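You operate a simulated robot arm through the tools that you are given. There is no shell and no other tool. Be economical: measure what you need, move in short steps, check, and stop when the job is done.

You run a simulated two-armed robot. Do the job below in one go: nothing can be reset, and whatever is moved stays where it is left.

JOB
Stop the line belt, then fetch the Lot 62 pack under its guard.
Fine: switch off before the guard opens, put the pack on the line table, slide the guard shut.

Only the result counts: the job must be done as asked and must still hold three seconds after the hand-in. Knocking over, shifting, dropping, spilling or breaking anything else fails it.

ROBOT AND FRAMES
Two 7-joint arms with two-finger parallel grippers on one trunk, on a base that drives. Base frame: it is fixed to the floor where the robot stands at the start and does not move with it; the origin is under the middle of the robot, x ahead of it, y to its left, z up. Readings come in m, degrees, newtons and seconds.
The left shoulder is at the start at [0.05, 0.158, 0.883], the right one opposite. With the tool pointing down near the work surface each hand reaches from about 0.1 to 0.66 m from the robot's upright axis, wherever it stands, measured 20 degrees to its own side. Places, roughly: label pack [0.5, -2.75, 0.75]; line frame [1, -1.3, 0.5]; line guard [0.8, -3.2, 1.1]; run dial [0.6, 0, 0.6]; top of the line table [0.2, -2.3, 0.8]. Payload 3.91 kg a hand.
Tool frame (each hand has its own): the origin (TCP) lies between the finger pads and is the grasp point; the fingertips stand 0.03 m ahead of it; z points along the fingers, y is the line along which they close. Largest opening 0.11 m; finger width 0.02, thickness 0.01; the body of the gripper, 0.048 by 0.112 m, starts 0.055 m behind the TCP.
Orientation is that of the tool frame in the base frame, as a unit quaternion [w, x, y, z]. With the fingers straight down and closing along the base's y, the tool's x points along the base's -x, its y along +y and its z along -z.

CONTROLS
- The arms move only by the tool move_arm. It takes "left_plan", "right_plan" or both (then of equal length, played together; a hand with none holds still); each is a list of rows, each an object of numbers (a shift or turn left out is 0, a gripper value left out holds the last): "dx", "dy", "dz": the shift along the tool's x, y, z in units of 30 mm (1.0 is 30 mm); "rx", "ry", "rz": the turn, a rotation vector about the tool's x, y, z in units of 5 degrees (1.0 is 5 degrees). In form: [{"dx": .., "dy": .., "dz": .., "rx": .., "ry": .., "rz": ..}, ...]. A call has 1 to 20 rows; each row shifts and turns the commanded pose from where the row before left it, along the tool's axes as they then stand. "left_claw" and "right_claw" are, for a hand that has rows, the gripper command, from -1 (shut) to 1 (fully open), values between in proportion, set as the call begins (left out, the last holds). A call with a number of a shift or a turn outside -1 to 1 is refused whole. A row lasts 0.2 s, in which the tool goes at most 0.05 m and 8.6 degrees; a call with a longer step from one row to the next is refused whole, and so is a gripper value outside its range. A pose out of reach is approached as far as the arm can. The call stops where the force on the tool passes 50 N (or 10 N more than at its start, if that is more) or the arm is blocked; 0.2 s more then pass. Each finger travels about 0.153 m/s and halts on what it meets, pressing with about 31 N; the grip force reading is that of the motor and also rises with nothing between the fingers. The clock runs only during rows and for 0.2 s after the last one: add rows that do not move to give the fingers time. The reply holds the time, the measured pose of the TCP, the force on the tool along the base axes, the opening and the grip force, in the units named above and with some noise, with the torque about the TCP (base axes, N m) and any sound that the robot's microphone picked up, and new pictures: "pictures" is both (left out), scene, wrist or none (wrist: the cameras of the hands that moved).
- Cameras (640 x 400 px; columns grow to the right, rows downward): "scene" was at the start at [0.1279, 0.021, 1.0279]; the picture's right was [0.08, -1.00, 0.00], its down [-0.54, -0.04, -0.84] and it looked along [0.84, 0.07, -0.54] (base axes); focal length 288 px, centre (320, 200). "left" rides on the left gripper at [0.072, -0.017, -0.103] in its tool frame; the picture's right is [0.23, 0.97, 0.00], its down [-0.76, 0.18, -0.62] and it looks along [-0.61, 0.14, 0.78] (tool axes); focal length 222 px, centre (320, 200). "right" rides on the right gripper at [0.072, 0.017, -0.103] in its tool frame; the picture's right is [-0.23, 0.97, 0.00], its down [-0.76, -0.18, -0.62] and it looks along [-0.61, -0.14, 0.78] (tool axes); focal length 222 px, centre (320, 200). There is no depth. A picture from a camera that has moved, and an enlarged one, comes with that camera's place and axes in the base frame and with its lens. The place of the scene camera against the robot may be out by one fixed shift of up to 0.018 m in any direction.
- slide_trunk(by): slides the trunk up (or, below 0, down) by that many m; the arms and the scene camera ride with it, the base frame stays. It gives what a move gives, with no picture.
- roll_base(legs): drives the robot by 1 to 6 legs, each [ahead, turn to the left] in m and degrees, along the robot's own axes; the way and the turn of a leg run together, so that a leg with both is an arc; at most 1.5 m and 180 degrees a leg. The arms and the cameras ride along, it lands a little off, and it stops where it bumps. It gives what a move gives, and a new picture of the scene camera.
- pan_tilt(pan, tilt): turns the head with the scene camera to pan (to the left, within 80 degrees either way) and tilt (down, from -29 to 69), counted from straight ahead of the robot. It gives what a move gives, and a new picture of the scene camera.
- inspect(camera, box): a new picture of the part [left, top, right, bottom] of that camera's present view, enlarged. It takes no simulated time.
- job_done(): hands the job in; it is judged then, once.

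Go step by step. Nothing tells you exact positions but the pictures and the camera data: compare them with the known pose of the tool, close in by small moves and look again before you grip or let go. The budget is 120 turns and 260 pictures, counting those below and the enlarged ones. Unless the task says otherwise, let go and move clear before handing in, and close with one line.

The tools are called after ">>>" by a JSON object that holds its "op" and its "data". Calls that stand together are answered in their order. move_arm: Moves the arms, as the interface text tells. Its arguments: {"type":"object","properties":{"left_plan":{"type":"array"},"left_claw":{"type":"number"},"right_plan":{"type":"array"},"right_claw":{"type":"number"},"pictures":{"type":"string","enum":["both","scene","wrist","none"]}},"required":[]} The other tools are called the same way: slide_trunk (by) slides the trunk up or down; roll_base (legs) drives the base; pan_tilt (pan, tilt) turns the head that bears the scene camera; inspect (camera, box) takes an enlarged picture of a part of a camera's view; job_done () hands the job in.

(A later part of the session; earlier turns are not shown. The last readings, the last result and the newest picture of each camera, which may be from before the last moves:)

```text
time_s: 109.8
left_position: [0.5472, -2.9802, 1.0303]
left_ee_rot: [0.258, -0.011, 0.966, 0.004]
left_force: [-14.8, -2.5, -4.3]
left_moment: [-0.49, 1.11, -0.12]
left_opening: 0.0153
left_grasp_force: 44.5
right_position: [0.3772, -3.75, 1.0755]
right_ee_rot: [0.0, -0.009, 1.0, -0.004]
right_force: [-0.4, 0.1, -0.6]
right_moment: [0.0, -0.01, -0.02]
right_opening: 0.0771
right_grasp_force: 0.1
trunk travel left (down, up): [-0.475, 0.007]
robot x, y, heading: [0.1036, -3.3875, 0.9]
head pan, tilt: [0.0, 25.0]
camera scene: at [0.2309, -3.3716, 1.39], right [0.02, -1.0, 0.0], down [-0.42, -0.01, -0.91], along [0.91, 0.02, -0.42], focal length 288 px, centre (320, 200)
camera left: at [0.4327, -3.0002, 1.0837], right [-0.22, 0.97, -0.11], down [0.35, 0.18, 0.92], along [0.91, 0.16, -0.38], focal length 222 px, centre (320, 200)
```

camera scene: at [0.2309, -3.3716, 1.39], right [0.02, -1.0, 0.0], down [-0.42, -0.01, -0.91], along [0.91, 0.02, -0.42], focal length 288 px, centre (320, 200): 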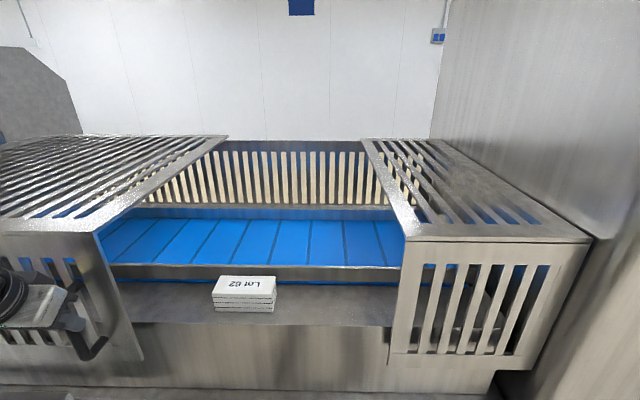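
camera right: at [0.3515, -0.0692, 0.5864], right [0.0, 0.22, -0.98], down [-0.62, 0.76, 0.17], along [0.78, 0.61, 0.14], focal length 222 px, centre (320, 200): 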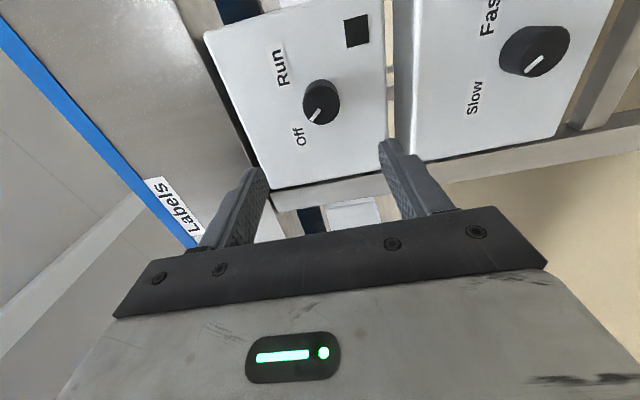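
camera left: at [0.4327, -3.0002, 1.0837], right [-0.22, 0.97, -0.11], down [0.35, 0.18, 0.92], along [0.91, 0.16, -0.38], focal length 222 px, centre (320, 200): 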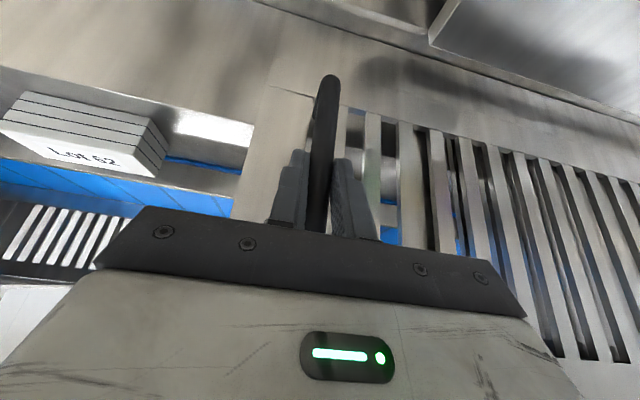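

The guard is open, with its edge at y≈−3.075, and the "Lot 62" pack stands free. From two cameras its top is at z≈0.965, x 0.678–0.735, y −3.165…−3.285. I'll release the handle, back the left hand off, and reorient it to close along x.

>>> {"op": "move_arm", "data": {"left_plan": [{}, {}, {}], "left_claw": 0.3, "pictures": "none"}}

>>> {"op": "move_arm", "data": {"left_plan": [{"dx": 0.866, "dz": -0.5}, {"dx": 0.866, "dz": -0.5}, {"dx": 0.866, "dz": -0.5}, {"dx": 0.866, "dz": -0.5}, {"ry": 1, "dz": -1, "dy": -0.7}, {"ry": 1, "dz": -1, "dy": -0.7}, {"ry": 1, "dz": -1, "dy": -0.7}, {"ry": 1, "dz": -1, "dy": -0.7}, {"ry": 1, "dz": -0.5, "dy": -0.7}, {"ry": 1, "dy": -0.7}]}}

```text
time_s: 110.6
left_position: [0.5478, -2.9823, 1.0294]
left_ee_rot: [0.258, -0.01, 0.966, 0.002]
left_force: [-0.8, 0.2, 0.6]
left_moment: [0.01, 0.0, 0.03]
left_opening: 0.0715
left_grasp_force: 0.1
right_position: [0.3782, -3.7492, 1.0729]
right_ee_rot: [0.0, -0.01, 1.0, -0.003]
right_force: [-0.4, -0.3, -0.4]
right_moment: [0.0, -0.01, -0.03]
right_opening: 0.0767
right_grasp_force: 0.0
trunk travel left (down, up): [-0.475, 0.007]
robot x, y, heading: [0.0986, -3.3907, 1.3]
head pan, tilt: [0.0, 25.0]
```

```text
time_s: 112.8
left_position: [0.3832, -3.1124, 1.1541]
left_ee_rot: [-0.001, -0.012, 1.0, 0.0]
left_force: [1.0, -0.2, 0.4]
left_moment: [-0.04, 0.02, -0.01]
left_opening: 0.0716
left_grasp_force: 0.1
right_position: [0.3784, -3.7502, 1.0728]
right_ee_rot: [0.0, -0.01, 1.0, -0.004]
right_force: [0.1, -0.2, 0.3]
right_moment: [0.0, 0.01, 0.01]
right_opening: 0.0772
right_grasp_force: 0.0
trunk travel left (down, up): [-0.475, 0.007]
robot x, y, heading: [0.101, -3.3886, 1.1]
head pan, tilt: [0.0, 25.0]
camera scene: at [0.2328, -3.3725, 1.3896], right [0.02, -1.0, 0.0], down [-0.42, -0.01, -0.91], along [0.91, 0.02, -0.42], focal length 288 px, centre (320, 200)
camera left: at [0.311, -3.131, 1.2579], right [-0.25, 0.97, 0.0], down [0.76, 0.2, 0.62], along [0.6, 0.15, -0.78], focal length 222 px, centre (320, 200)
```

scene: 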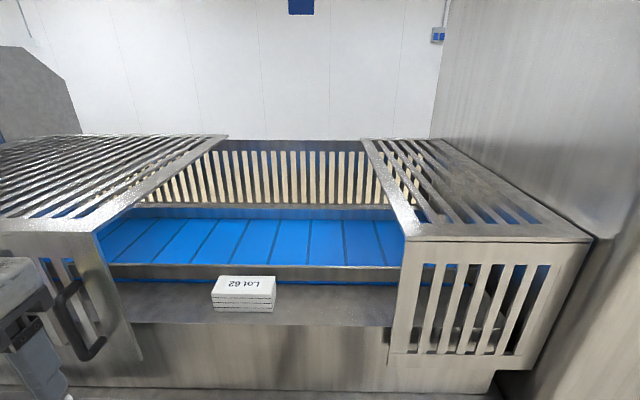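
left: 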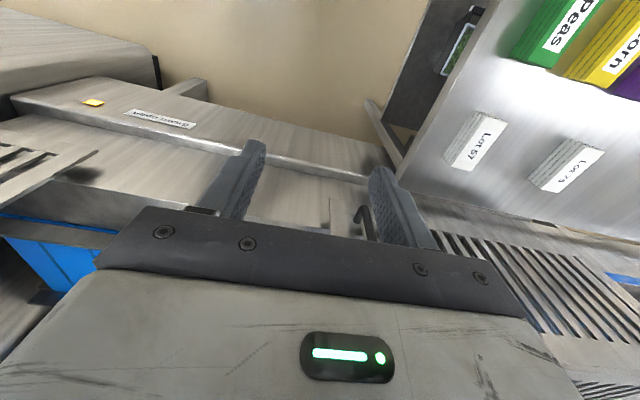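

The guard stays open and its lamp is lit. I'll rotate the left gripper 90° so it closes along x.

>>> {"op": "move_arm", "data": {"left_plan": [{"rz": -1}, {"rz": -1}, {"rz": -1}, {"rz": -1}, {"rz": -1}, {"rz": -1}, {"rz": -1}, {"rz": -1}, {"rz": -1}, {"rz": -1}, {"rz": -1}, {"rz": -1}, {"rz": -1}, {"rz": -1}, {"rz": -1}, {"rz": -1}, {"rz": -1}, {"rz": -1}, {}]}}

```text
time_s: 116.8
left_position: [0.3821, -3.1124, 1.1544]
left_ee_rot: [0.001, 0.715, -0.699, 0.0]
left_force: [-0.2, -0.5, 0.6]
left_moment: [0.01, -0.03, 0.0]
left_opening: 0.0716
left_grasp_force: 0.0
right_position: [0.3779, -3.7503, 1.0737]
right_ee_rot: [0.0, -0.009, 1.0, -0.004]
right_force: [-0.3, -0.5, -0.2]
right_moment: [-0.01, -0.02, 0.03]
right_opening: 0.0771
right_grasp_force: 0.0
trunk travel left (down, up): [-0.475, 0.007]
robot x, y, heading: [0.1014, -3.3869, 1.1]
head pan, tilt: [0.0, 25.0]
camera scene: at [0.2324, -3.372, 1.3897], right [0.02, -1.0, 0.0], down [-0.42, -0.01, -0.91], along [0.91, 0.02, -0.42], focal length 288 px, centre (320, 200)
camera left: at [0.4001, -3.1848, 1.2577], right [-0.97, -0.25, 0.0], down [-0.19, 0.76, 0.62], along [-0.16, 0.6, -0.78], focal length 222 px, centre (320, 200)
```

scene: 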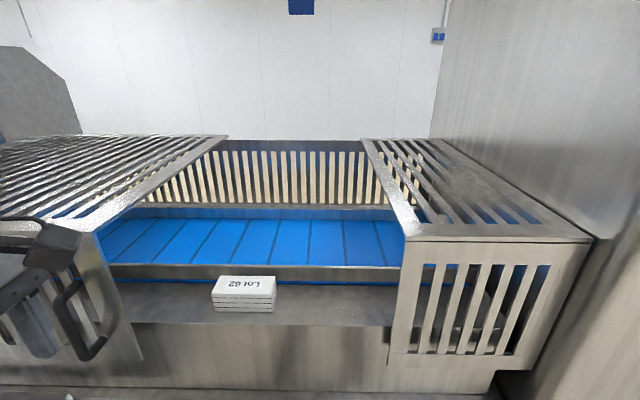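
left: 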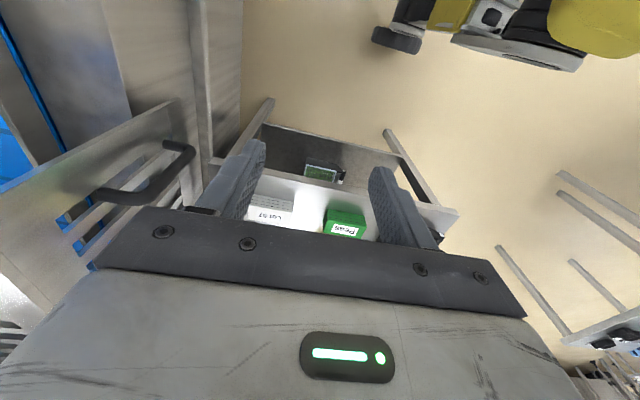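

Now I'll move to above the pack in steps: first right to y≈−3.222, then forward to x≈0.65, staying high.

>>> {"op": "move_arm", "data": {"left_plan": [{"dx": 0.92}, {"dx": 0.92}, {"dx": 0.92}, {"dx": 0.92}, {"dy": -1}, {"dy": -1}, {"dy": -1}, {"dy": -1}, {"dy": -1}, {"dy": -1}, {"dy": -1}, {"dy": -1}, {}], "left_claw": 0.4}}

```text
time_s: 119.6
left_position: [0.6052, -3.1982, 1.1521]
left_ee_rot: [0.0, 0.714, -0.7, 0.002]
left_force: [0.0, 0.2, 0.1]
left_moment: [0.01, 0.01, 0.02]
left_opening: 0.0772
left_grasp_force: 0.0
left hand out of reach, approached as far as the arm can: row 11, 12
right_position: [0.3777, -3.7503, 1.0734]
right_ee_rot: [0.0, -0.01, 1.0, -0.004]
right_force: [-0.5, -0.6, -0.3]
right_moment: [-0.01, -0.02, 0.01]
right_opening: 0.077
right_grasp_force: 0.0
trunk travel left (down, up): [-0.475, 0.007]
robot x, y, heading: [0.1012, -3.3917, 1.4]
head pan, tilt: [0.0, 25.0]
camera scene: at [0.2324, -3.3721, 1.3897], right [0.02, -1.0, 0.0], down [-0.42, -0.01, -0.91], along [0.91, 0.02, -0.42], focal length 288 px, centre (320, 200)
camera left: at [0.6235, -3.2707, 1.2564], right [-0.97, -0.25, 0.0], down [-0.19, 0.76, 0.62], along [-0.15, 0.6, -0.78], focal length 222 px, centre (320, 200)
```

scene: 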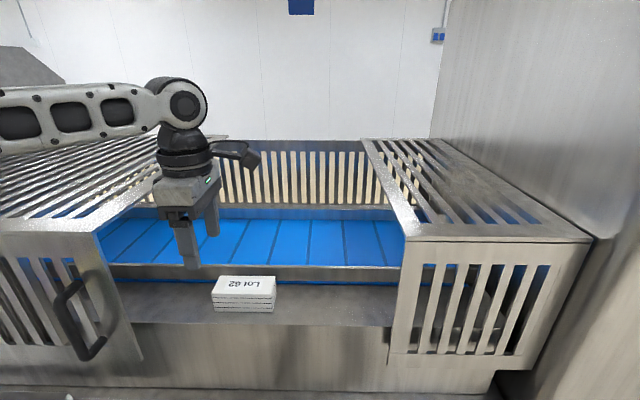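
left: 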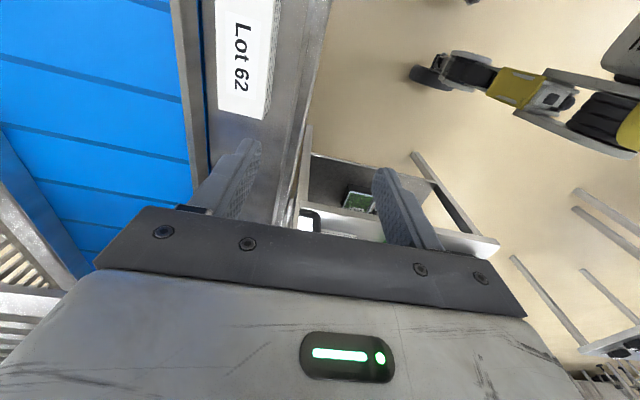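

The pack spans x 0.670–0.730 with the rail at about x 0.757, but the arm is at its reach limit. I'll pull the right hand back a little and roll forward 0.13 m.

>>> {"op": "move_arm", "data": {"right_plan": [{"dx": 1}, {"dx": 1}, {"dx": 1}, {"dx": 1}], "pictures": "none"}}

>>> {"op": "roll_base", "data": {"legs": [[0.13, -1]]}}

>>> {"op": "inspect", "data": {"camera": "left", "box": [0, 0, 640, 400]}}

```text
time_s: 120.6
left_position: [0.6045, -3.1989, 1.1541]
left_ee_rot: [0.0, 0.714, -0.7, 0.0]
left_force: [0.5, 0.2, 1.3]
left_moment: [-0.01, -0.01, 0.03]
left_opening: 0.0771
left_grasp_force: 0.1
right_position: [0.2845, -3.7849, 1.0808]
right_ee_rot: [0.001, -0.01, 1.0, -0.002]
right_force: [0.0, -0.6, -0.1]
right_moment: [0.01, -0.01, 0.01]
right_opening: 0.077
right_grasp_force: 0.1
right hand out of reach, approached as far as the arm can: row 3, 4
trunk travel left (down, up): [-0.475, 0.007]
robot x, y, heading: [0.1022, -3.3867, 1.2]
head pan, tilt: [0.0, 25.0]
```

```text
time_s: 121.9
left_position: [0.7412, -3.2058, 1.1526]
left_ee_rot: [0.0, 0.709, -0.705, 0.001]
left_force: [0.1, -0.3, 0.5]
left_moment: [-0.04, 0.01, -0.03]
left_opening: 0.0771
left_grasp_force: 0.1
right_position: [0.4109, -3.7856, 1.0808]
right_ee_rot: [0.0, -0.001, 1.0, -0.002]
right_force: [0.3, -0.4, 0.0]
right_moment: [0.01, 0.04, -0.04]
right_opening: 0.077
right_grasp_force: 0.0
trunk travel left (down, up): [-0.475, 0.007]
robot x, y, heading: [0.2346, -3.3856, 0.0]
head pan, tilt: [0.0, 25.0]
camera scene: at [0.3647, -3.3726, 1.3896], right [0.0, -1.0, 0.0], down [-0.42, 0.0, -0.91], along [0.91, 0.0, -0.42], focal length 288 px, centre (320, 200)
```

scene: 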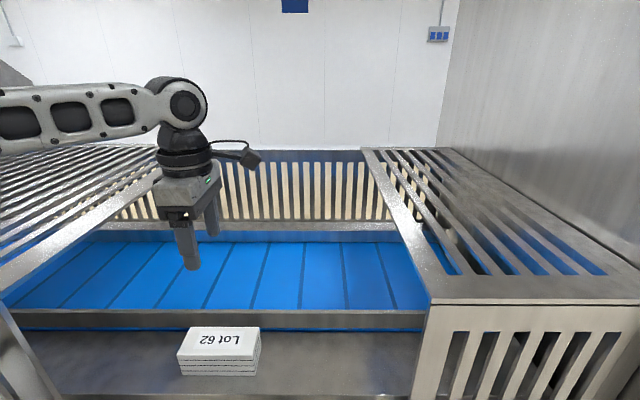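

```text
1.00 times, centred on (320, 200) of left (not enlarged: the box is as wide or as high as the picture)
camera zoom: at [0.7573, -3.2777, 1.2561], right [-0.97, -0.23, 0.0], down [-0.18, 0.76, 0.62], along [-0.14, 0.6, -0.78], focal length 222 px, centre (320, 200)
```

zoom: 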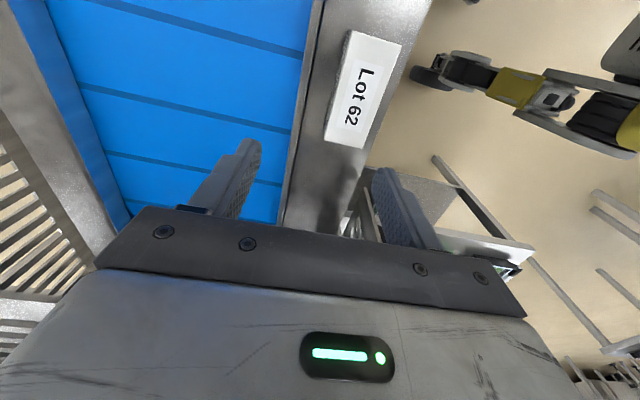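

Refined from this view, the pack centre is x≈0.696, y≈−3.222, top z≈0.965. I'll line up over it and descend to just above.

>>> {"op": "move_arm", "data": {"left_plan": [{"dy": 0.75, "dx": 0.27}, {"dy": 0.75, "dx": 0.26}, {"dz": 1}, {"dz": 1}, {"dz": 1}, {"dz": 0.7}, {}], "left_claw": 0.36}}

```text
time_s: 123.5
left_position: [0.6935, -3.2198, 1.0405]
left_ee_rot: [0.0, 0.709, -0.705, 0.002]
left_force: [-1.1, -0.7, 0.6]
left_moment: [-0.01, 0.03, 0.0]
left_opening: 0.0747
left_grasp_force: 0.1
right_position: [0.41, -3.7863, 1.0799]
right_ee_rot: [-0.001, -0.001, 1.0, -0.002]
right_force: [-0.4, -0.5, -0.5]
right_moment: [-0.02, 0.0, 0.01]
right_opening: 0.077
right_grasp_force: 0.0
trunk travel left (down, up): [-0.475, 0.007]
robot x, y, heading: [0.234, -3.3861, 0.3]
head pan, tilt: [0.0, 25.0]
camera scene: at [0.3636, -3.3726, 1.3897], right [0.0, -1.0, 0.0], down [-0.42, 0.0, -0.91], along [0.91, 0.0, -0.42], focal length 288 px, centre (320, 200)
camera left: at [0.7114, -3.2926, 1.1444], right [-0.97, -0.23, 0.0], down [-0.18, 0.76, 0.62], along [-0.14, 0.6, -0.78], focal length 222 px, centre (320, 200)
```

scene: 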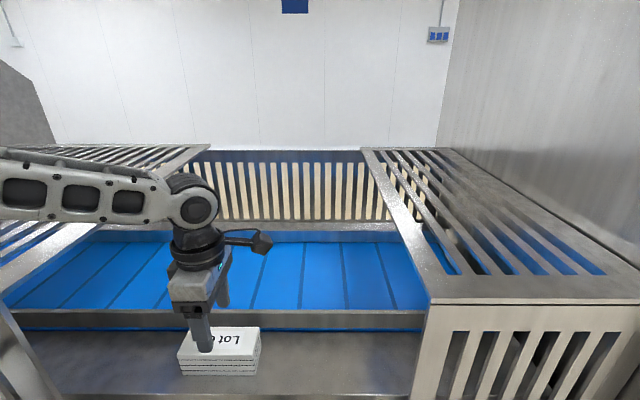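
left: 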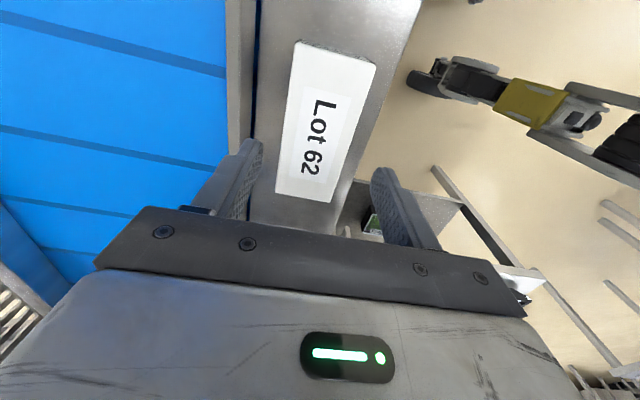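

The gripper is centred over the pack to within about 4 mm. I'll nudge it and descend so the tips stop just above the ledge.

>>> {"op": "move_arm", "data": {"left_plan": [{"dy": -0.13, "dz": 0.6}, {"dz": 0.7}, {"dz": 0.7}, {"dz": 0.55}, {}]}}

```text
time_s: 124.7
left_position: [0.6805, -3.2006, 0.979]
left_ee_rot: [0.0, 0.709, -0.706, 0.001]
left_force: [0.4, -0.9, 0.9]
left_moment: [-0.01, -0.03, -0.01]
left_opening: 0.0752
left_grasp_force: 0.2
left hand out of reach, approached as far as the arm can: row 1, 2, 3, 4
right_position: [0.4097, -3.7872, 1.0801]
right_ee_rot: [-0.001, -0.001, 1.0, -0.003]
right_force: [0.8, -0.7, -0.7]
right_moment: [-0.02, 0.0, 0.0]
right_opening: 0.077
right_grasp_force: 0.1
trunk travel left (down, up): [-0.475, 0.007]
robot x, y, heading: [0.2292, -3.3879, 0.4]
head pan, tilt: [0.0, 25.0]
camera scene: at [0.3637, -3.3726, 1.3897], right [0.0, -1.0, 0.0], down [-0.42, 0.0, -0.91], along [0.91, 0.0, -0.42], focal length 288 px, centre (320, 200)
camera left: at [0.6977, -3.2718, 1.0835], right [-0.97, -0.23, 0.0], down [-0.18, 0.76, 0.62], along [-0.14, 0.6, -0.78], focal length 222 px, centre (320, 200)
```

scene: 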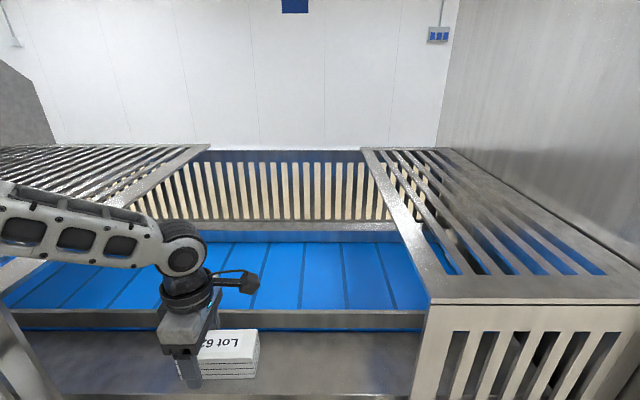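
left: 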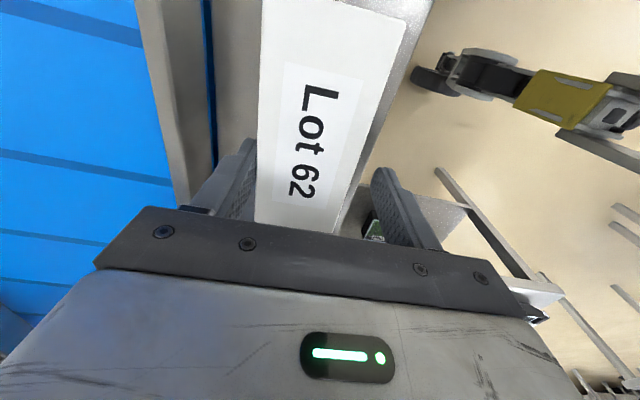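

The arm drifts off the pose here; it looks like a wrist joint limit in this yaw rather than reach. I'll rise and rotate the gripper 180° to the opposite yaw, which gives the same closing line.

>>> {"op": "move_arm", "data": {"left_plan": [{"dz": -1}, {"dz": -1}, {"dz": -1}, {"dz": -1}, {"dz": -1}, {"dz": -1}, {"rz": 1}, {"rz": 1}, {"rz": 1}, {"rz": 1}, {"rz": 1}, {"rz": 1}, {"rz": 1}, {"rz": 1}, {"rz": 1}, {"rz": 1}, {"rz": 1}, {"rz": 1}], "pictures": "none"}}

>>> {"op": "move_arm", "data": {"left_plan": [{"rz": 1}, {"rz": 1}, {"rz": 1}, {"rz": 1}, {"rz": 1}, {"rz": 1}, {"rz": 1}, {"rz": 1}, {"rz": 1}, {"rz": 1}, {"rz": 1}, {"rz": 1}, {}], "pictures": "scene"}}

```text
time_s: 128.5
left_position: [0.6806, -3.1996, 1.1613]
left_ee_rot: [0.0, -0.261, 0.965, -0.001]
left_force: [-0.6, -0.5, 0.1]
left_moment: [0.01, -0.06, 0.01]
left_opening: 0.0747
left_grasp_force: 0.0
right_position: [0.4098, -3.7868, 1.081]
right_ee_rot: [0.0, -0.001, 1.0, -0.003]
right_force: [0.1, -0.2, 0.7]
right_moment: [0.03, 0.02, -0.01]
right_opening: 0.0766
right_grasp_force: 0.0
trunk travel left (down, up): [-0.475, 0.007]
robot x, y, heading: [0.2318, -3.3851, 0.5]
head pan, tilt: [0.0, 25.0]
```

```text
time_s: 131.3
left_position: [0.6807, -3.2001, 1.1604]
left_ee_rot: [0.001, 0.257, 0.966, 0.0]
left_force: [-0.1, 1.7, 0.2]
left_moment: [0.01, 0.0, 0.01]
left_opening: 0.0746
left_grasp_force: 0.1
right_position: [0.4105, -3.7853, 1.0815]
right_ee_rot: [-0.001, -0.002, 1.0, -0.003]
right_force: [-0.8, -0.3, 0.3]
right_moment: [-0.01, 0.01, 0.02]
right_opening: 0.0772
right_grasp_force: 0.0
trunk travel left (down, up): [-0.475, 0.007]
robot x, y, heading: [0.2284, -3.3884, 0.3]
head pan, tilt: [0.0, 25.0]
camera scene: at [0.3636, -3.3725, 1.3897], right [0.0, -1.0, 0.0], down [-0.42, 0.0, -0.91], along [0.91, 0.0, -0.42], focal length 288 px, centre (320, 200)
```

scene: 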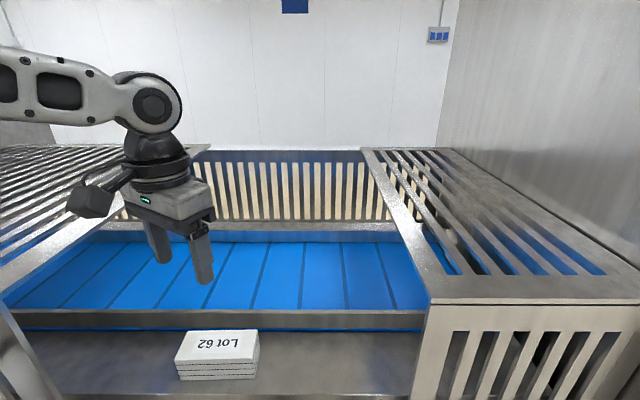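

The pack is still there. I'll finish the rotation to +90° and view it with the wrist camera.

>>> {"op": "move_arm", "data": {"left_plan": [{"rz": 1}, {"rz": 1}, {"rz": 1}, {"rz": 1}, {"rz": 1}, {"rz": 1}, {"rz": 1}, {"rz": 1}, {"rz": 1}, {"rz": 1}, {"rz": 1}, {"rz": 1}, {}]}}

```text
time_s: 134.1
left_position: [0.6805, -3.199, 1.1608]
left_ee_rot: [0.001, 0.706, 0.709, 0.0]
left_force: [0.2, -0.1, 0.2]
left_moment: [-0.01, 0.03, 0.01]
left_opening: 0.0746
left_grasp_force: 0.2
right_position: [0.4093, -3.7852, 1.0811]
right_ee_rot: [-0.001, -0.001, 1.0, -0.003]
right_force: [0.4, -0.2, 0.2]
right_moment: [0.03, -0.01, 0.0]
right_opening: 0.0771
right_grasp_force: 0.0
trunk travel left (down, up): [-0.475, 0.007]
robot x, y, heading: [0.2317, -3.3847, 0.2]
head pan, tilt: [0.0, 25.0]
camera scene: at [0.3637, -3.3726, 1.3897], right [0.0, -1.0, 0.0], down [-0.42, 0.0, -0.91], along [0.91, 0.0, -0.42], focal length 288 px, centre (320, 200)
camera left: at [0.663, -3.1276, 1.2635], right [0.97, 0.23, 0.0], down [0.18, -0.76, 0.62], along [0.14, -0.61, -0.78], focal length 222 px, centre (320, 200)
```

scene: 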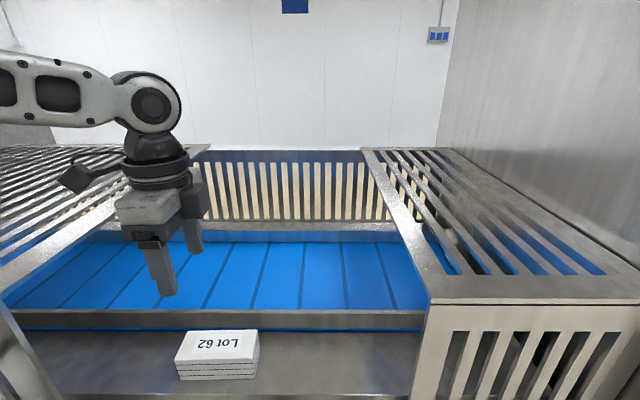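
left: 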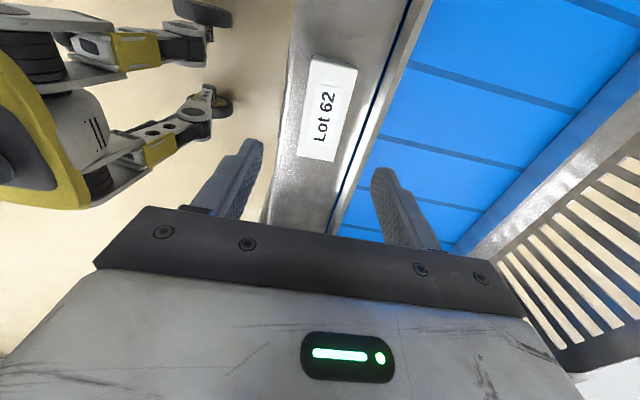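

In the new yaw the pack centre measures x≈0.690, y≈−3.221. I'll align and descend to just above it, watching for drift.

>>> {"op": "move_arm", "data": {"left_plan": [{"dy": 0.33, "dx": -0.73}, {"dz": 1}, {"dz": 1}, {"dz": 1}, {"dz": 1}, {}]}}

```text
time_s: 135.5
left_position: [0.6908, -3.2228, 1.039]
left_ee_rot: [0.002, 0.705, 0.709, 0.0]
left_force: [0.0, -0.1, 0.4]
left_moment: [0.02, 0.0, -0.03]
left_opening: 0.0749
left_grasp_force: 0.1
right_position: [0.4096, -3.7856, 1.0792]
right_ee_rot: [0.0, -0.001, 1.0, -0.002]
right_force: [0.1, 0.6, -0.2]
right_moment: [0.0, 0.05, 0.0]
right_opening: 0.077
right_grasp_force: 0.0
trunk travel left (down, up): [-0.475, 0.007]
robot x, y, heading: [0.2363, -3.3856, 0.4]
head pan, tilt: [0.0, 25.0]
camera scene: at [0.3635, -3.3726, 1.3898], right [0.0, -1.0, 0.0], down [-0.42, 0.0, -0.91], along [0.91, 0.0, -0.42], focal length 288 px, centre (320, 200)
camera left: at [0.673, -3.15, 1.142], right [0.97, 0.23, 0.0], down [0.18, -0.76, 0.63], along [0.15, -0.61, -0.78], focal length 222 px, centre (320, 200)
```

scene: 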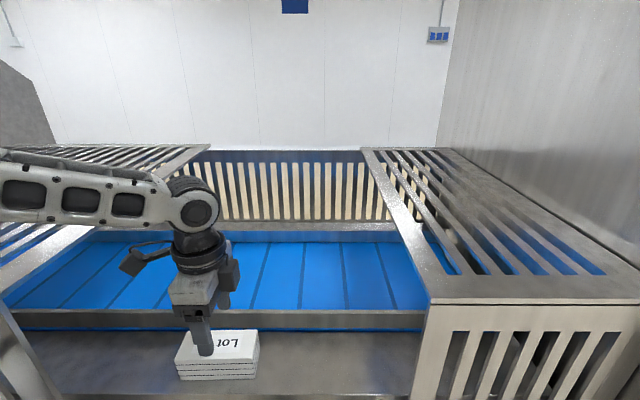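
left: 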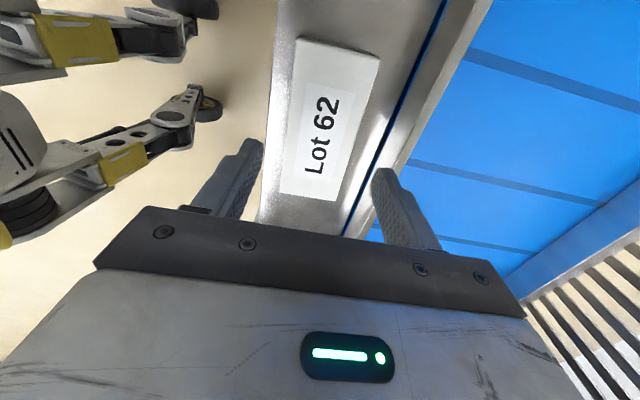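

No drift this time and the fingers straddle the pack with about 7 mm each side. I'll descend the last 7.5 cm.

>>> {"op": "move_arm", "data": {"left_plan": [{"dz": 0.65}, {"dz": 0.65}, {"dz": 0.65}, {"dz": 0.55}, {}]}}

```text
time_s: 136.7
left_position: [0.6756, -3.2026, 0.9788]
left_ee_rot: [0.003, 0.705, 0.709, 0.0]
left_force: [0.5, -0.1, 0.5]
left_moment: [0.0, -0.05, 0.02]
left_opening: 0.0752
left_grasp_force: 0.5
left hand out of reach, approached as far as the arm can: row 1, 2, 3, 4
right_position: [0.4103, -3.7857, 1.0801]
right_ee_rot: [-0.001, -0.001, 1.0, -0.003]
right_force: [0.1, -0.2, -0.7]
right_moment: [-0.01, 0.01, 0.01]
right_opening: 0.077
right_grasp_force: 0.1
trunk travel left (down, up): [-0.475, 0.007]
robot x, y, heading: [0.233, -3.3919, 0.2]
head pan, tilt: [0.0, 25.0]
camera scene: at [0.3637, -3.3726, 1.3897], right [0.0, -1.0, 0.0], down [-0.42, 0.0, -0.91], along [0.91, 0.0, -0.42], focal length 288 px, centre (320, 200)
camera left: at [0.6577, -3.1299, 1.0807], right [0.97, 0.23, 0.0], down [0.18, -0.76, 0.63], along [0.15, -0.61, -0.78], focal length 222 px, centre (320, 200)
```

scene: 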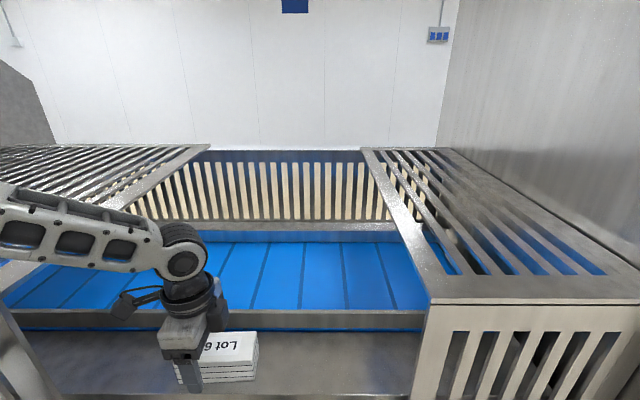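
left: 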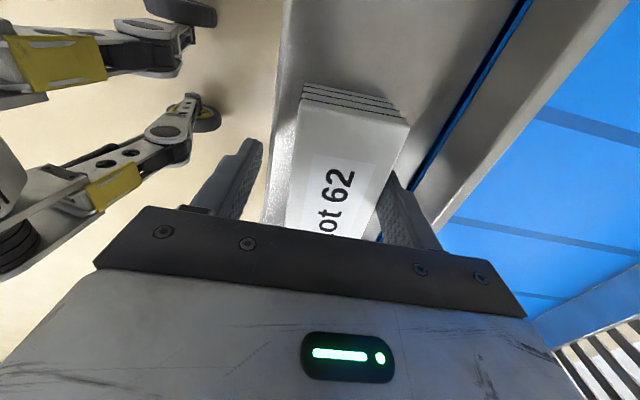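

The limit is height: the shoulder is too high above the hand here. I'll raise the hand and check the forearm's clearance to the guard before lowering the trunk.

>>> {"op": "move_arm", "data": {"left_plan": [{"dz": -1}, {"dz": -1}, {"dz": -1}, {"dz": -1}, {"dz": -1}, {"dz": -0.5}, {}], "pictures": "none"}}

>>> {"op": "pan_tilt", "data": {"pan": 40, "tilt": 35}}

```text
time_s: 138.3
left_position: [0.676, -3.2035, 1.145]
left_ee_rot: [0.001, 0.705, 0.709, -0.001]
left_force: [-0.7, -0.6, 0.1]
left_moment: [-0.01, 0.02, 0.0]
left_opening: 0.0749
left_grasp_force: 0.0
right_position: [0.4118, -3.7856, 1.0804]
right_ee_rot: [-0.001, 0.0, 1.0, -0.003]
right_force: [0.3, 0.5, 0.3]
right_moment: [-0.02, -0.04, 0.02]
right_opening: 0.077
right_grasp_force: 0.0
trunk travel left (down, up): [-0.475, 0.007]
robot x, y, heading: [0.2318, -3.3887, 0.0]
head pan, tilt: [0.0, 25.0]
```

```text
time_s: 139.4
left_position: [0.6754, -3.2033, 1.1439]
left_ee_rot: [0.001, 0.705, 0.709, 0.0]
left_force: [-0.4, 0.4, 0.9]
left_moment: [-0.02, 0.02, 0.02]
left_opening: 0.0749
left_grasp_force: 0.0
right_position: [0.4091, -3.7862, 1.0799]
right_ee_rot: [0.0, -0.001, 1.0, -0.003]
right_force: [-0.1, 0.4, -0.5]
right_moment: [-0.03, 0.01, 0.01]
right_opening: 0.077
right_grasp_force: 0.1
trunk travel left (down, up): [-0.475, 0.007]
robot x, y, heading: [0.2343, -3.3904, 0.4]
head pan, tilt: [40.0, 35.0]
camera scene: at [0.3388, -3.3161, 1.374], right [0.65, -0.76, 0.0], down [-0.44, -0.37, -0.82], along [0.63, 0.53, -0.57], focal length 288 px, centre (320, 200)
```

scene: 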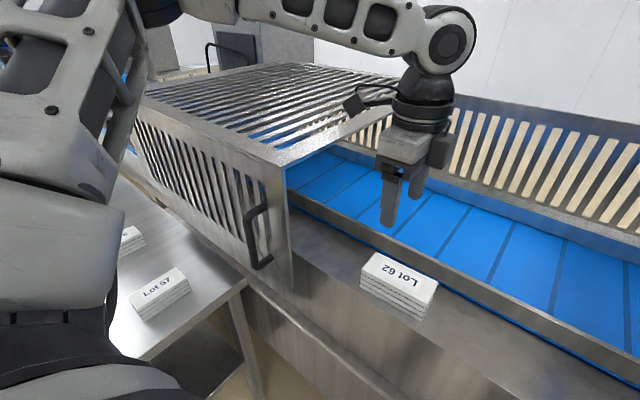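

The elbow hangs over the slid guard, so lowering the trunk here risks hitting its roof. I'll move the base back and about 0.1 m to the right so the left arm comes in diagonally through the opening, and lower the trunk for reach.

>>> {"op": "roll_base", "data": {"legs": [[-0.3, 0], [0, -90], [0.11, 0], [0, 90]]}}

>>> {"op": "slide_trunk", "data": {"by": -0.09}}

>>> {"op": "pan_tilt", "data": {"pan": 15, "tilt": 30}}

```text
time_s: 149.8
left_position: [0.3704, -3.3076, 1.144]
left_ee_rot: [0.002, 0.698, 0.716, 0.0]
left_force: [-0.7, -0.2, 0.6]
left_moment: [-0.01, -0.01, 0.01]
left_opening: 0.0746
left_grasp_force: 0.0
right_position: [0.1162, -3.8956, 1.0802]
right_ee_rot: [-0.001, -0.01, 1.0, -0.003]
right_force: [-0.4, 0.1, -0.5]
right_moment: [0.01, 0.03, -0.01]
right_opening: 0.0773
right_grasp_force: 0.2
trunk travel left (down, up): [-0.475, 0.007]
robot x, y, heading: [-0.0679, -3.5007, 1.2]
head pan, tilt: [40.0, 35.0]
camera scene: at [0.0366, -3.4276, 1.3739], right [0.66, -0.75, 0.0], down [-0.43, -0.38, -0.82], along [0.62, 0.54, -0.57], focal length 288 px, centre (320, 200)
```

scene: 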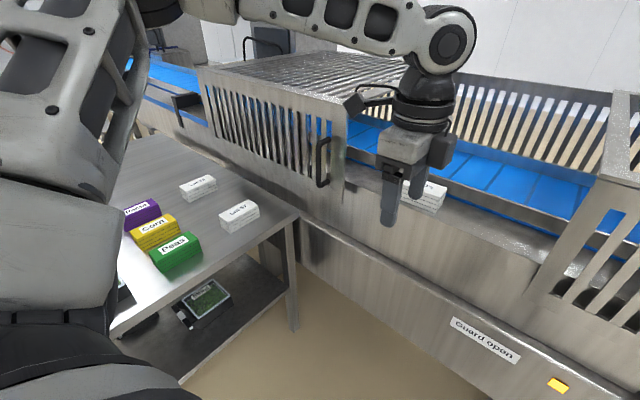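

```text
time_s: 151.1
left_position: [0.3704, -3.3082, 1.0538]
left_ee_rot: [0.001, 0.699, 0.715, 0.0]
left_force: [-1.1, 0.4, -0.1]
left_moment: [-0.02, 0.01, 0.0]
left_opening: 0.0748
left_grasp_force: 0.2
right_position: [0.1162, -3.8961, 0.9917]
right_ee_rot: [-0.001, -0.01, 1.0, -0.002]
right_force: [0.2, -0.2, -0.3]
right_moment: [0.0, -0.01, 0.01]
right_opening: 0.0771
right_grasp_force: 0.0
trunk travel left (down, up): [-0.385, 0.097]
robot x, y, heading: [-0.0678, -3.4991, 1.4]
head pan, tilt: [40.0, 35.0]
```

```text
time_s: 151.9
left_position: [0.3713, -3.3082, 1.0539]
left_ee_rot: [0.002, 0.699, 0.715, 0.0]
left_force: [-0.4, -0.2, 0.7]
left_moment: [-0.03, -0.01, -0.03]
left_opening: 0.0747
left_grasp_force: 0.1
right_position: [0.1167, -3.8959, 0.9921]
right_ee_rot: [-0.001, -0.011, 1.0, -0.003]
right_force: [0.3, -0.4, -0.4]
right_moment: [0.03, -0.01, -0.04]
right_opening: 0.0767
right_grasp_force: 0.0
trunk travel left (down, up): [-0.385, 0.097]
robot x, y, heading: [-0.0688, -3.5014, 1.2]
head pan, tilt: [15.0, 30.0]
camera scene: at [0.0573, -3.4603, 1.2917], right [0.28, -0.96, 0.0], down [-0.48, -0.14, -0.87], along [0.83, 0.24, -0.5], focal length 288 px, centre (320, 200)
```

scene: 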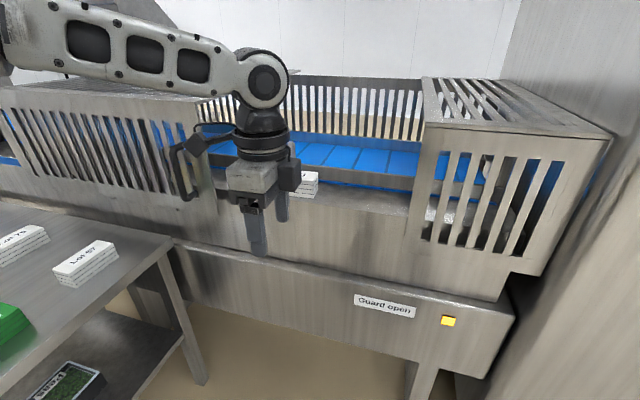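

The layout is clear. I'll roll forward 0.22 m with the hand entering the opening high above the ledge.

>>> {"op": "roll_base", "data": {"legs": [[0.22, -1]]}}

>>> {"op": "move_arm", "data": {"left_plan": [{"dy": 1}, {"dy": 1}, {"dy": 1}, {"dx": 0.9}, {"dx": 0.9}, {"dx": 0.9}, {}]}}

```text
time_s: 153.6
left_position: [0.5943, -3.3109, 1.0548]
left_ee_rot: [0.001, 0.704, 0.711, -0.001]
left_force: [-0.4, 0.2, 0.0]
left_moment: [0.02, 0.0, 0.05]
left_opening: 0.0747
left_grasp_force: 0.2
right_position: [0.3332, -3.8954, 0.9906]
right_ee_rot: [-0.001, -0.003, 1.0, -0.002]
right_force: [-0.1, -0.1, -1.1]
right_moment: [0.02, -0.05, 0.0]
right_opening: 0.0771
right_grasp_force: 0.0
trunk travel left (down, up): [-0.385, 0.097]
robot x, y, heading: [0.1523, -3.4995, 0.7]
head pan, tilt: [15.0, 30.0]
camera scene: at [0.2784, -3.4585, 1.2917], right [0.27, -0.96, 0.0], down [-0.48, -0.13, -0.87], along [0.83, 0.23, -0.5], focal length 288 px, centre (320, 200)
```

scene: 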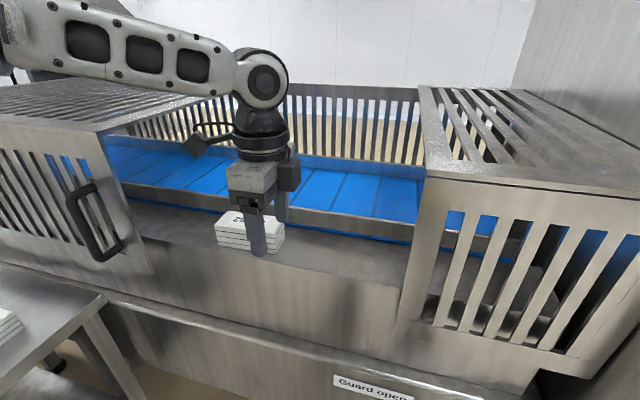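

```text
time_s: 155.2
left_position: [0.6684, -3.219, 1.054]
left_ee_rot: [0.002, 0.703, 0.711, 0.0]
left_force: [0.2, 0.1, -1.5]
left_moment: [0.0, -0.02, -0.01]
left_opening: 0.0746
left_grasp_force: 0.0
left hand out of reach, approached as far as the arm can: row 3
right_position: [0.3313, -3.8952, 0.9904]
right_ee_rot: [-0.001, -0.003, 1.0, -0.003]
right_force: [-0.2, 0.2, -0.1]
right_moment: [-0.02, 0.01, 0.02]
right_opening: 0.0769
right_grasp_force: 0.1
trunk travel left (down, up): [-0.385, 0.097]
robot x, y, heading: [0.1505, -3.4996, 0.6]
head pan, tilt: [15.0, 30.0]
camera scene: at [0.2778, -3.4586, 1.2917], right [0.27, -0.96, 0.0], down [-0.48, -0.13, -0.87], along [0.83, 0.23, -0.5], focal length 288 px, centre (320, 200)
camera left: at [0.6505, -3.1454, 1.1574], right [0.97, 0.24, 0.0], down [0.18, -0.76, 0.62], along [0.15, -0.61, -0.78], focal length 222 px, centre (320, 200)
```

scene: 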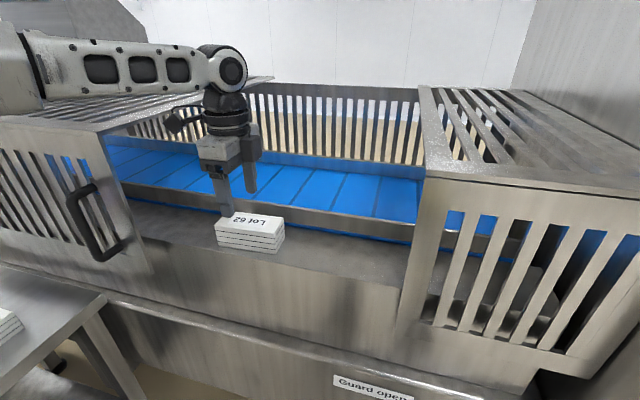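
left: 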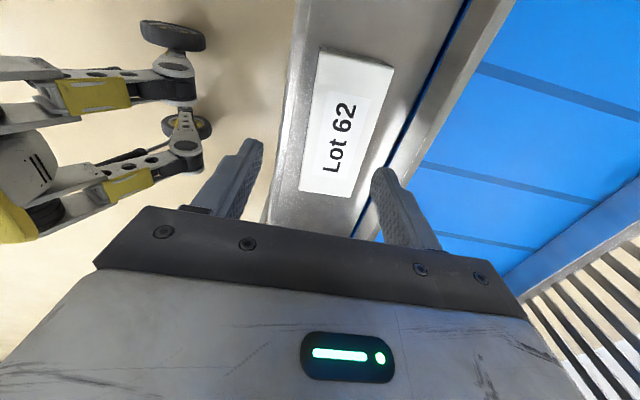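

The hand is 2 cm short in x here. I'll roll forward 4 cm and then trim.

>>> {"op": "roll_base", "data": {"legs": [[0.04, 0]]}}

>>> {"op": "move_arm", "data": {"left_plan": [{"dy": -0.6}, {}]}}

```text
time_s: 156.1
left_position: [0.7093, -3.2181, 1.0527]
left_ee_rot: [0.001, 0.704, 0.711, 0.001]
left_force: [-0.1, 0.3, 0.0]
left_moment: [0.02, 0.04, 0.03]
left_opening: 0.0749
left_grasp_force: 0.1
right_position: [0.3709, -3.8945, 0.989]
right_ee_rot: [0.0, -0.003, 1.0, -0.002]
right_force: [-0.3, -0.1, -0.1]
right_moment: [-0.04, 0.05, 0.02]
right_opening: 0.0769
right_grasp_force: 0.0
trunk travel left (down, up): [-0.385, 0.097]
robot x, y, heading: [0.1915, -3.5005, 0.3]
head pan, tilt: [15.0, 30.0]
camera scene: at [0.3185, -3.4581, 1.2916], right [0.27, -0.96, 0.0], down [-0.48, -0.13, -0.87], along [0.83, 0.23, -0.5], focal length 288 px, centre (320, 200)
```

scene: 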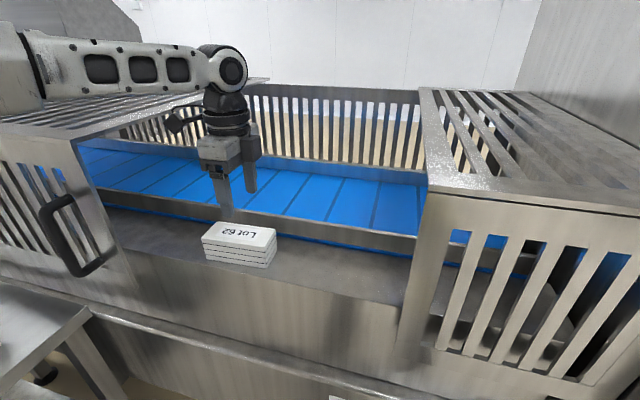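

```text
time_s: 156.7
left_position: [0.6911, -3.2175, 1.0544]
left_ee_rot: [0.002, 0.704, 0.711, 0.0]
left_force: [1.0, 0.1, 0.4]
left_moment: [0.04, 0.03, 0.0]
left_opening: 0.0748
left_grasp_force: 0.1
right_position: [0.3709, -3.8954, 0.9901]
right_ee_rot: [-0.001, -0.003, 1.0, -0.002]
right_force: [0.2, -0.8, 0.4]
right_moment: [0.02, -0.01, 0.03]
right_opening: 0.0769
right_grasp_force: 0.1
trunk travel left (down, up): [-0.385, 0.097]
robot x, y, heading: [0.192, -3.497, 0.6]
head pan, tilt: [15.0, 30.0]
camera scene: at [0.3177, -3.4582, 1.2917], right [0.27, -0.96, 0.0], down [-0.48, -0.13, -0.87], along [0.83, 0.23, -0.5], focal length 288 px, centre (320, 200)
camera left: at [0.6729, -3.1453, 1.1576], right [0.97, 0.24, 0.0], down [0.18, -0.76, 0.63], along [0.15, -0.61, -0.78], focal length 222 px, centre (320, 200)
```

scene: 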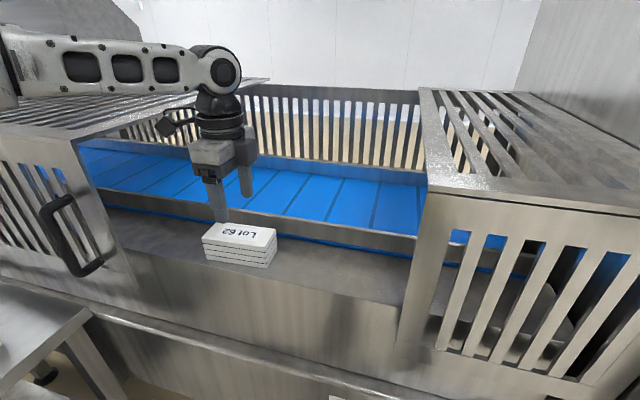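
left: 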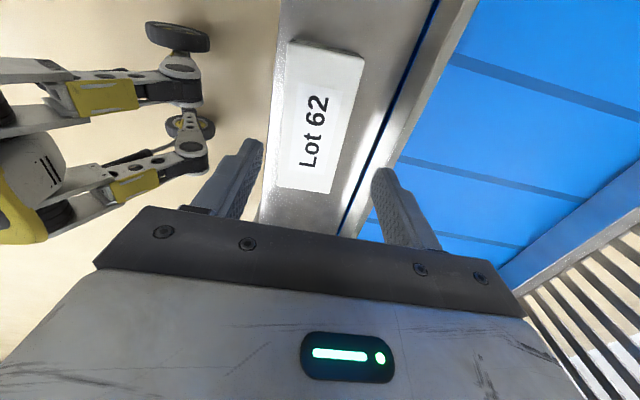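

With the left arm, the forearm would come down onto the slid guard's roof. The right arm's elbow points the other way, where the opening has twice the room, so I'll back out and reposition with the base at y≈−3.14.

>>> {"op": "roll_base", "data": {"legs": [[-0.6, 0], [0, 90], [0.36, 0], [0, -90]]}}

>>> {"op": "move_arm", "data": {"left_plan": [{"dy": -1}, {"dy": -1}, {"dy": -1}, {"dy": -1}, {"dy": -1}, {"dy": -1}, {"dy": -1}, {"dy": -1}, {"dx": -0.6}, {"dx": -0.6}, {}, {}, {}, {}, {}, {}, {}, {}], "right_plan": [{"rz": -1, "dy": 0.5}, {"rz": -1, "dy": 0.5}, {"rz": -1, "dy": 0.5}, {"rz": -1}, {"rz": -1}, {"rz": -1}, {"rz": -1}, {"rz": -1}, {"rz": -1}, {"rz": -1}, {"rz": -1}, {"rz": -1}, {"rz": -1}, {"rz": -1}, {"rz": -1}, {"rz": -1}, {"rz": -1}, {"rz": -1}]}}

```text
time_s: 169.8
left_position: [0.0838, -2.871, 1.0545]
left_ee_rot: [0.001, 0.711, 0.703, -0.001]
left_force: [0.3, 0.3, -0.6]
left_moment: [0.02, -0.04, -0.01]
left_opening: 0.075
left_grasp_force: 0.0
right_position: [-0.2489, -3.5413, 0.9901]
right_ee_rot: [0.0, 0.007, 1.0, -0.003]
right_force: [0.0, -0.1, 0.2]
right_moment: [-0.04, -0.02, -0.01]
right_opening: 0.077
right_grasp_force: 0.0
trunk travel left (down, up): [-0.385, 0.097]
robot x, y, heading: [-0.4221, -3.139, -0.5]
head pan, tilt: [15.0, 30.0]
camera scene: at [-0.2941, -3.1036, 1.2918], right [0.25, -0.97, 0.0], down [-0.48, -0.12, -0.87], along [0.84, 0.22, -0.5], focal length 288 px, centre (320, 200)
```

scene: 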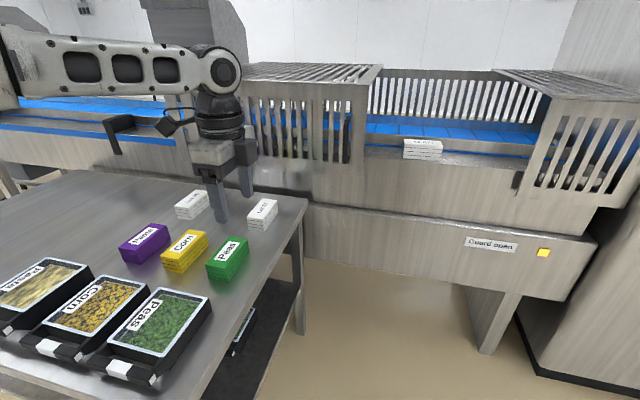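

```text
time_s: 173.6
left_position: [-0.1556, -2.9004, 1.0534]
left_ee_rot: [0.002, 0.711, 0.703, 0.0]
left_force: [0.1, -0.7, -0.3]
left_moment: [-0.05, 0.05, -0.01]
left_opening: 0.075
left_grasp_force: 0.1
right_position: [-0.1691, -3.3586, 1.0404]
right_ee_rot: [-0.009, -0.611, 0.791, -0.014]
right_force: [0.6, -0.5, -0.1]
right_moment: [-0.05, 0.0, -0.02]
right_opening: 0.0768
right_grasp_force: 0.0
right hand out of reach, approached as far as the arm can: row 1, 2, 3, 5, 6, 7, 8, 9, 10, 11, 12, 13, 14, 15, 16, 17, 18
trunk travel left (down, up): [-0.385, 0.097]
robot x, y, heading: [-0.4232, -3.136, -0.6]
head pan, tilt: [15.0, 30.0]
camera scene: at [-0.2934, -3.1029, 1.2916], right [0.25, -0.97, 0.0], down [-0.48, -0.12, -0.87], along [0.84, 0.22, -0.5], focal length 288 px, centre (320, 200)
camera right: at [-0.2039, -3.4212, 1.1472], right [-0.89, 0.46, -0.02], down [0.36, 0.71, 0.6], along [0.29, 0.53, -0.8], focal length 222 px, centre (320, 200)
camera left: at [-0.1728, -2.8289, 1.1569], right [0.98, 0.22, 0.0], down [0.17, -0.76, 0.63], along [0.14, -0.61, -0.78], focal length 222 px, centre (320, 200)
```

scene: 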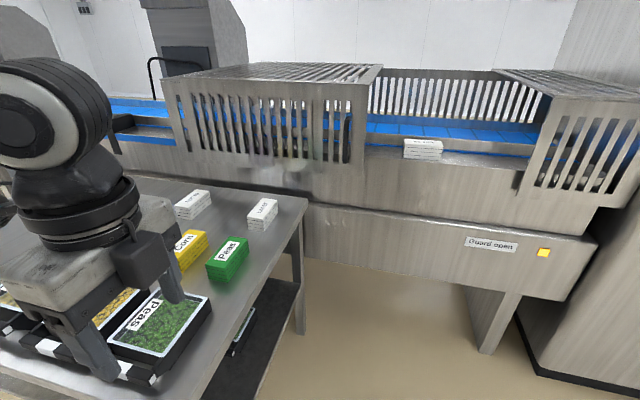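
right: 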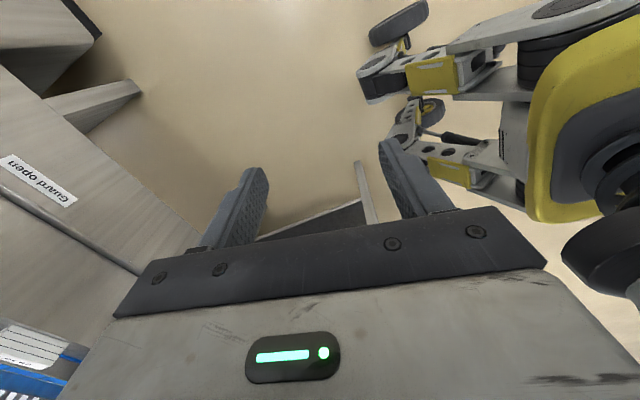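
left: 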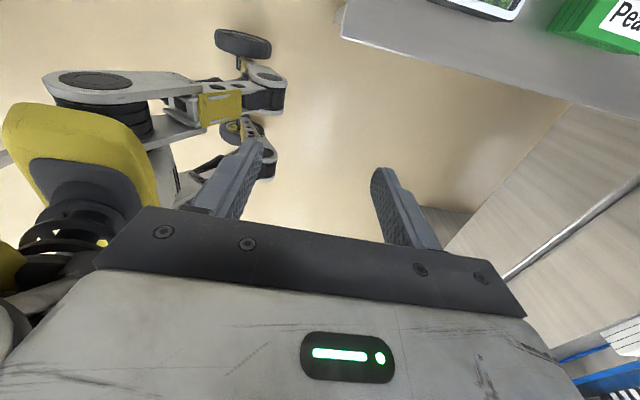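

The view is good: the pack, guard and table are all visible. The right hand was folded too close to the body, so I'll move it forward and check its orientation.

>>> {"op": "move_arm", "data": {"right_plan": [{"dy": -0.96, "dx": -0.25}, {"dy": -0.96, "dx": -0.25}, {"dy": -0.96, "dx": -0.25}, {"dy": -0.96, "dx": -0.25}, {"dy": -0.96, "dx": -0.25}, {"dy": -0.96, "dx": -0.25}, {"dy": -0.96, "dx": -0.25}, {}], "pictures": "none"}}

```text
time_s: 175.4
left_position: [-0.1584, -2.9032, 1.0549]
left_ee_rot: [0.001, 0.711, 0.703, -0.001]
left_force: [-0.6, 0.9, 0.2]
left_moment: [0.01, 0.0, 0.0]
left_opening: 0.0748
left_grasp_force: 0.0
right_position: [-0.1131, -3.3257, 1.0462]
right_ee_rot: [-0.008, -0.608, 0.793, -0.014]
right_force: [0.4, 0.9, -0.4]
right_moment: [0.02, 0.01, 0.01]
right_opening: 0.0769
right_grasp_force: 0.1
right hand out of reach, approached as far as the arm can: row 1, 2, 3, 4, 5, 6, 7
trunk travel left (down, up): [-0.385, 0.097]
robot x, y, heading: [-0.4171, -3.1399, -0.3]
head pan, tilt: [15.0, 30.0]
```

That yaw is against a limit for the right arm. I'll unwind it to neutral and move forward from there.

>>> {"op": "move_arm", "data": {"right_plan": [{"rz": 1}, {"rz": 1}, {"rz": 1}, {"rz": 1}, {"rz": 1}, {"rz": 1}, {"rz": 1}, {"rz": 1}, {"rz": 1}, {"rz": 1}, {"rz": 1}, {"rz": 1}, {"rz": 1}, {"rz": 1}, {"rz": 1}, {"dx": -1}, {"dx": -1}, {"dx": -1}, {"dx": -1}, {}], "pictures": "none"}}

```text
time_s: 179.6
left_position: [-0.1564, -2.9011, 1.0539]
left_ee_rot: [0.001, 0.71, 0.704, 0.0]
left_force: [0.0, 0.3, -0.2]
left_moment: [-0.02, 0.01, 0.03]
left_opening: 0.0745
left_grasp_force: 0.0
right_position: [0.0049, -3.3259, 1.0465]
right_ee_rot: [0.002, -0.004, 1.0, -0.017]
right_force: [-0.6, 0.0, 0.5]
right_moment: [-0.01, 0.01, -0.06]
right_opening: 0.077
right_grasp_force: 0.3
trunk travel left (down, up): [-0.385, 0.097]
robot x, y, heading: [-0.4243, -3.1392, -0.5]
head pan, tilt: [15.0, 30.0]
```

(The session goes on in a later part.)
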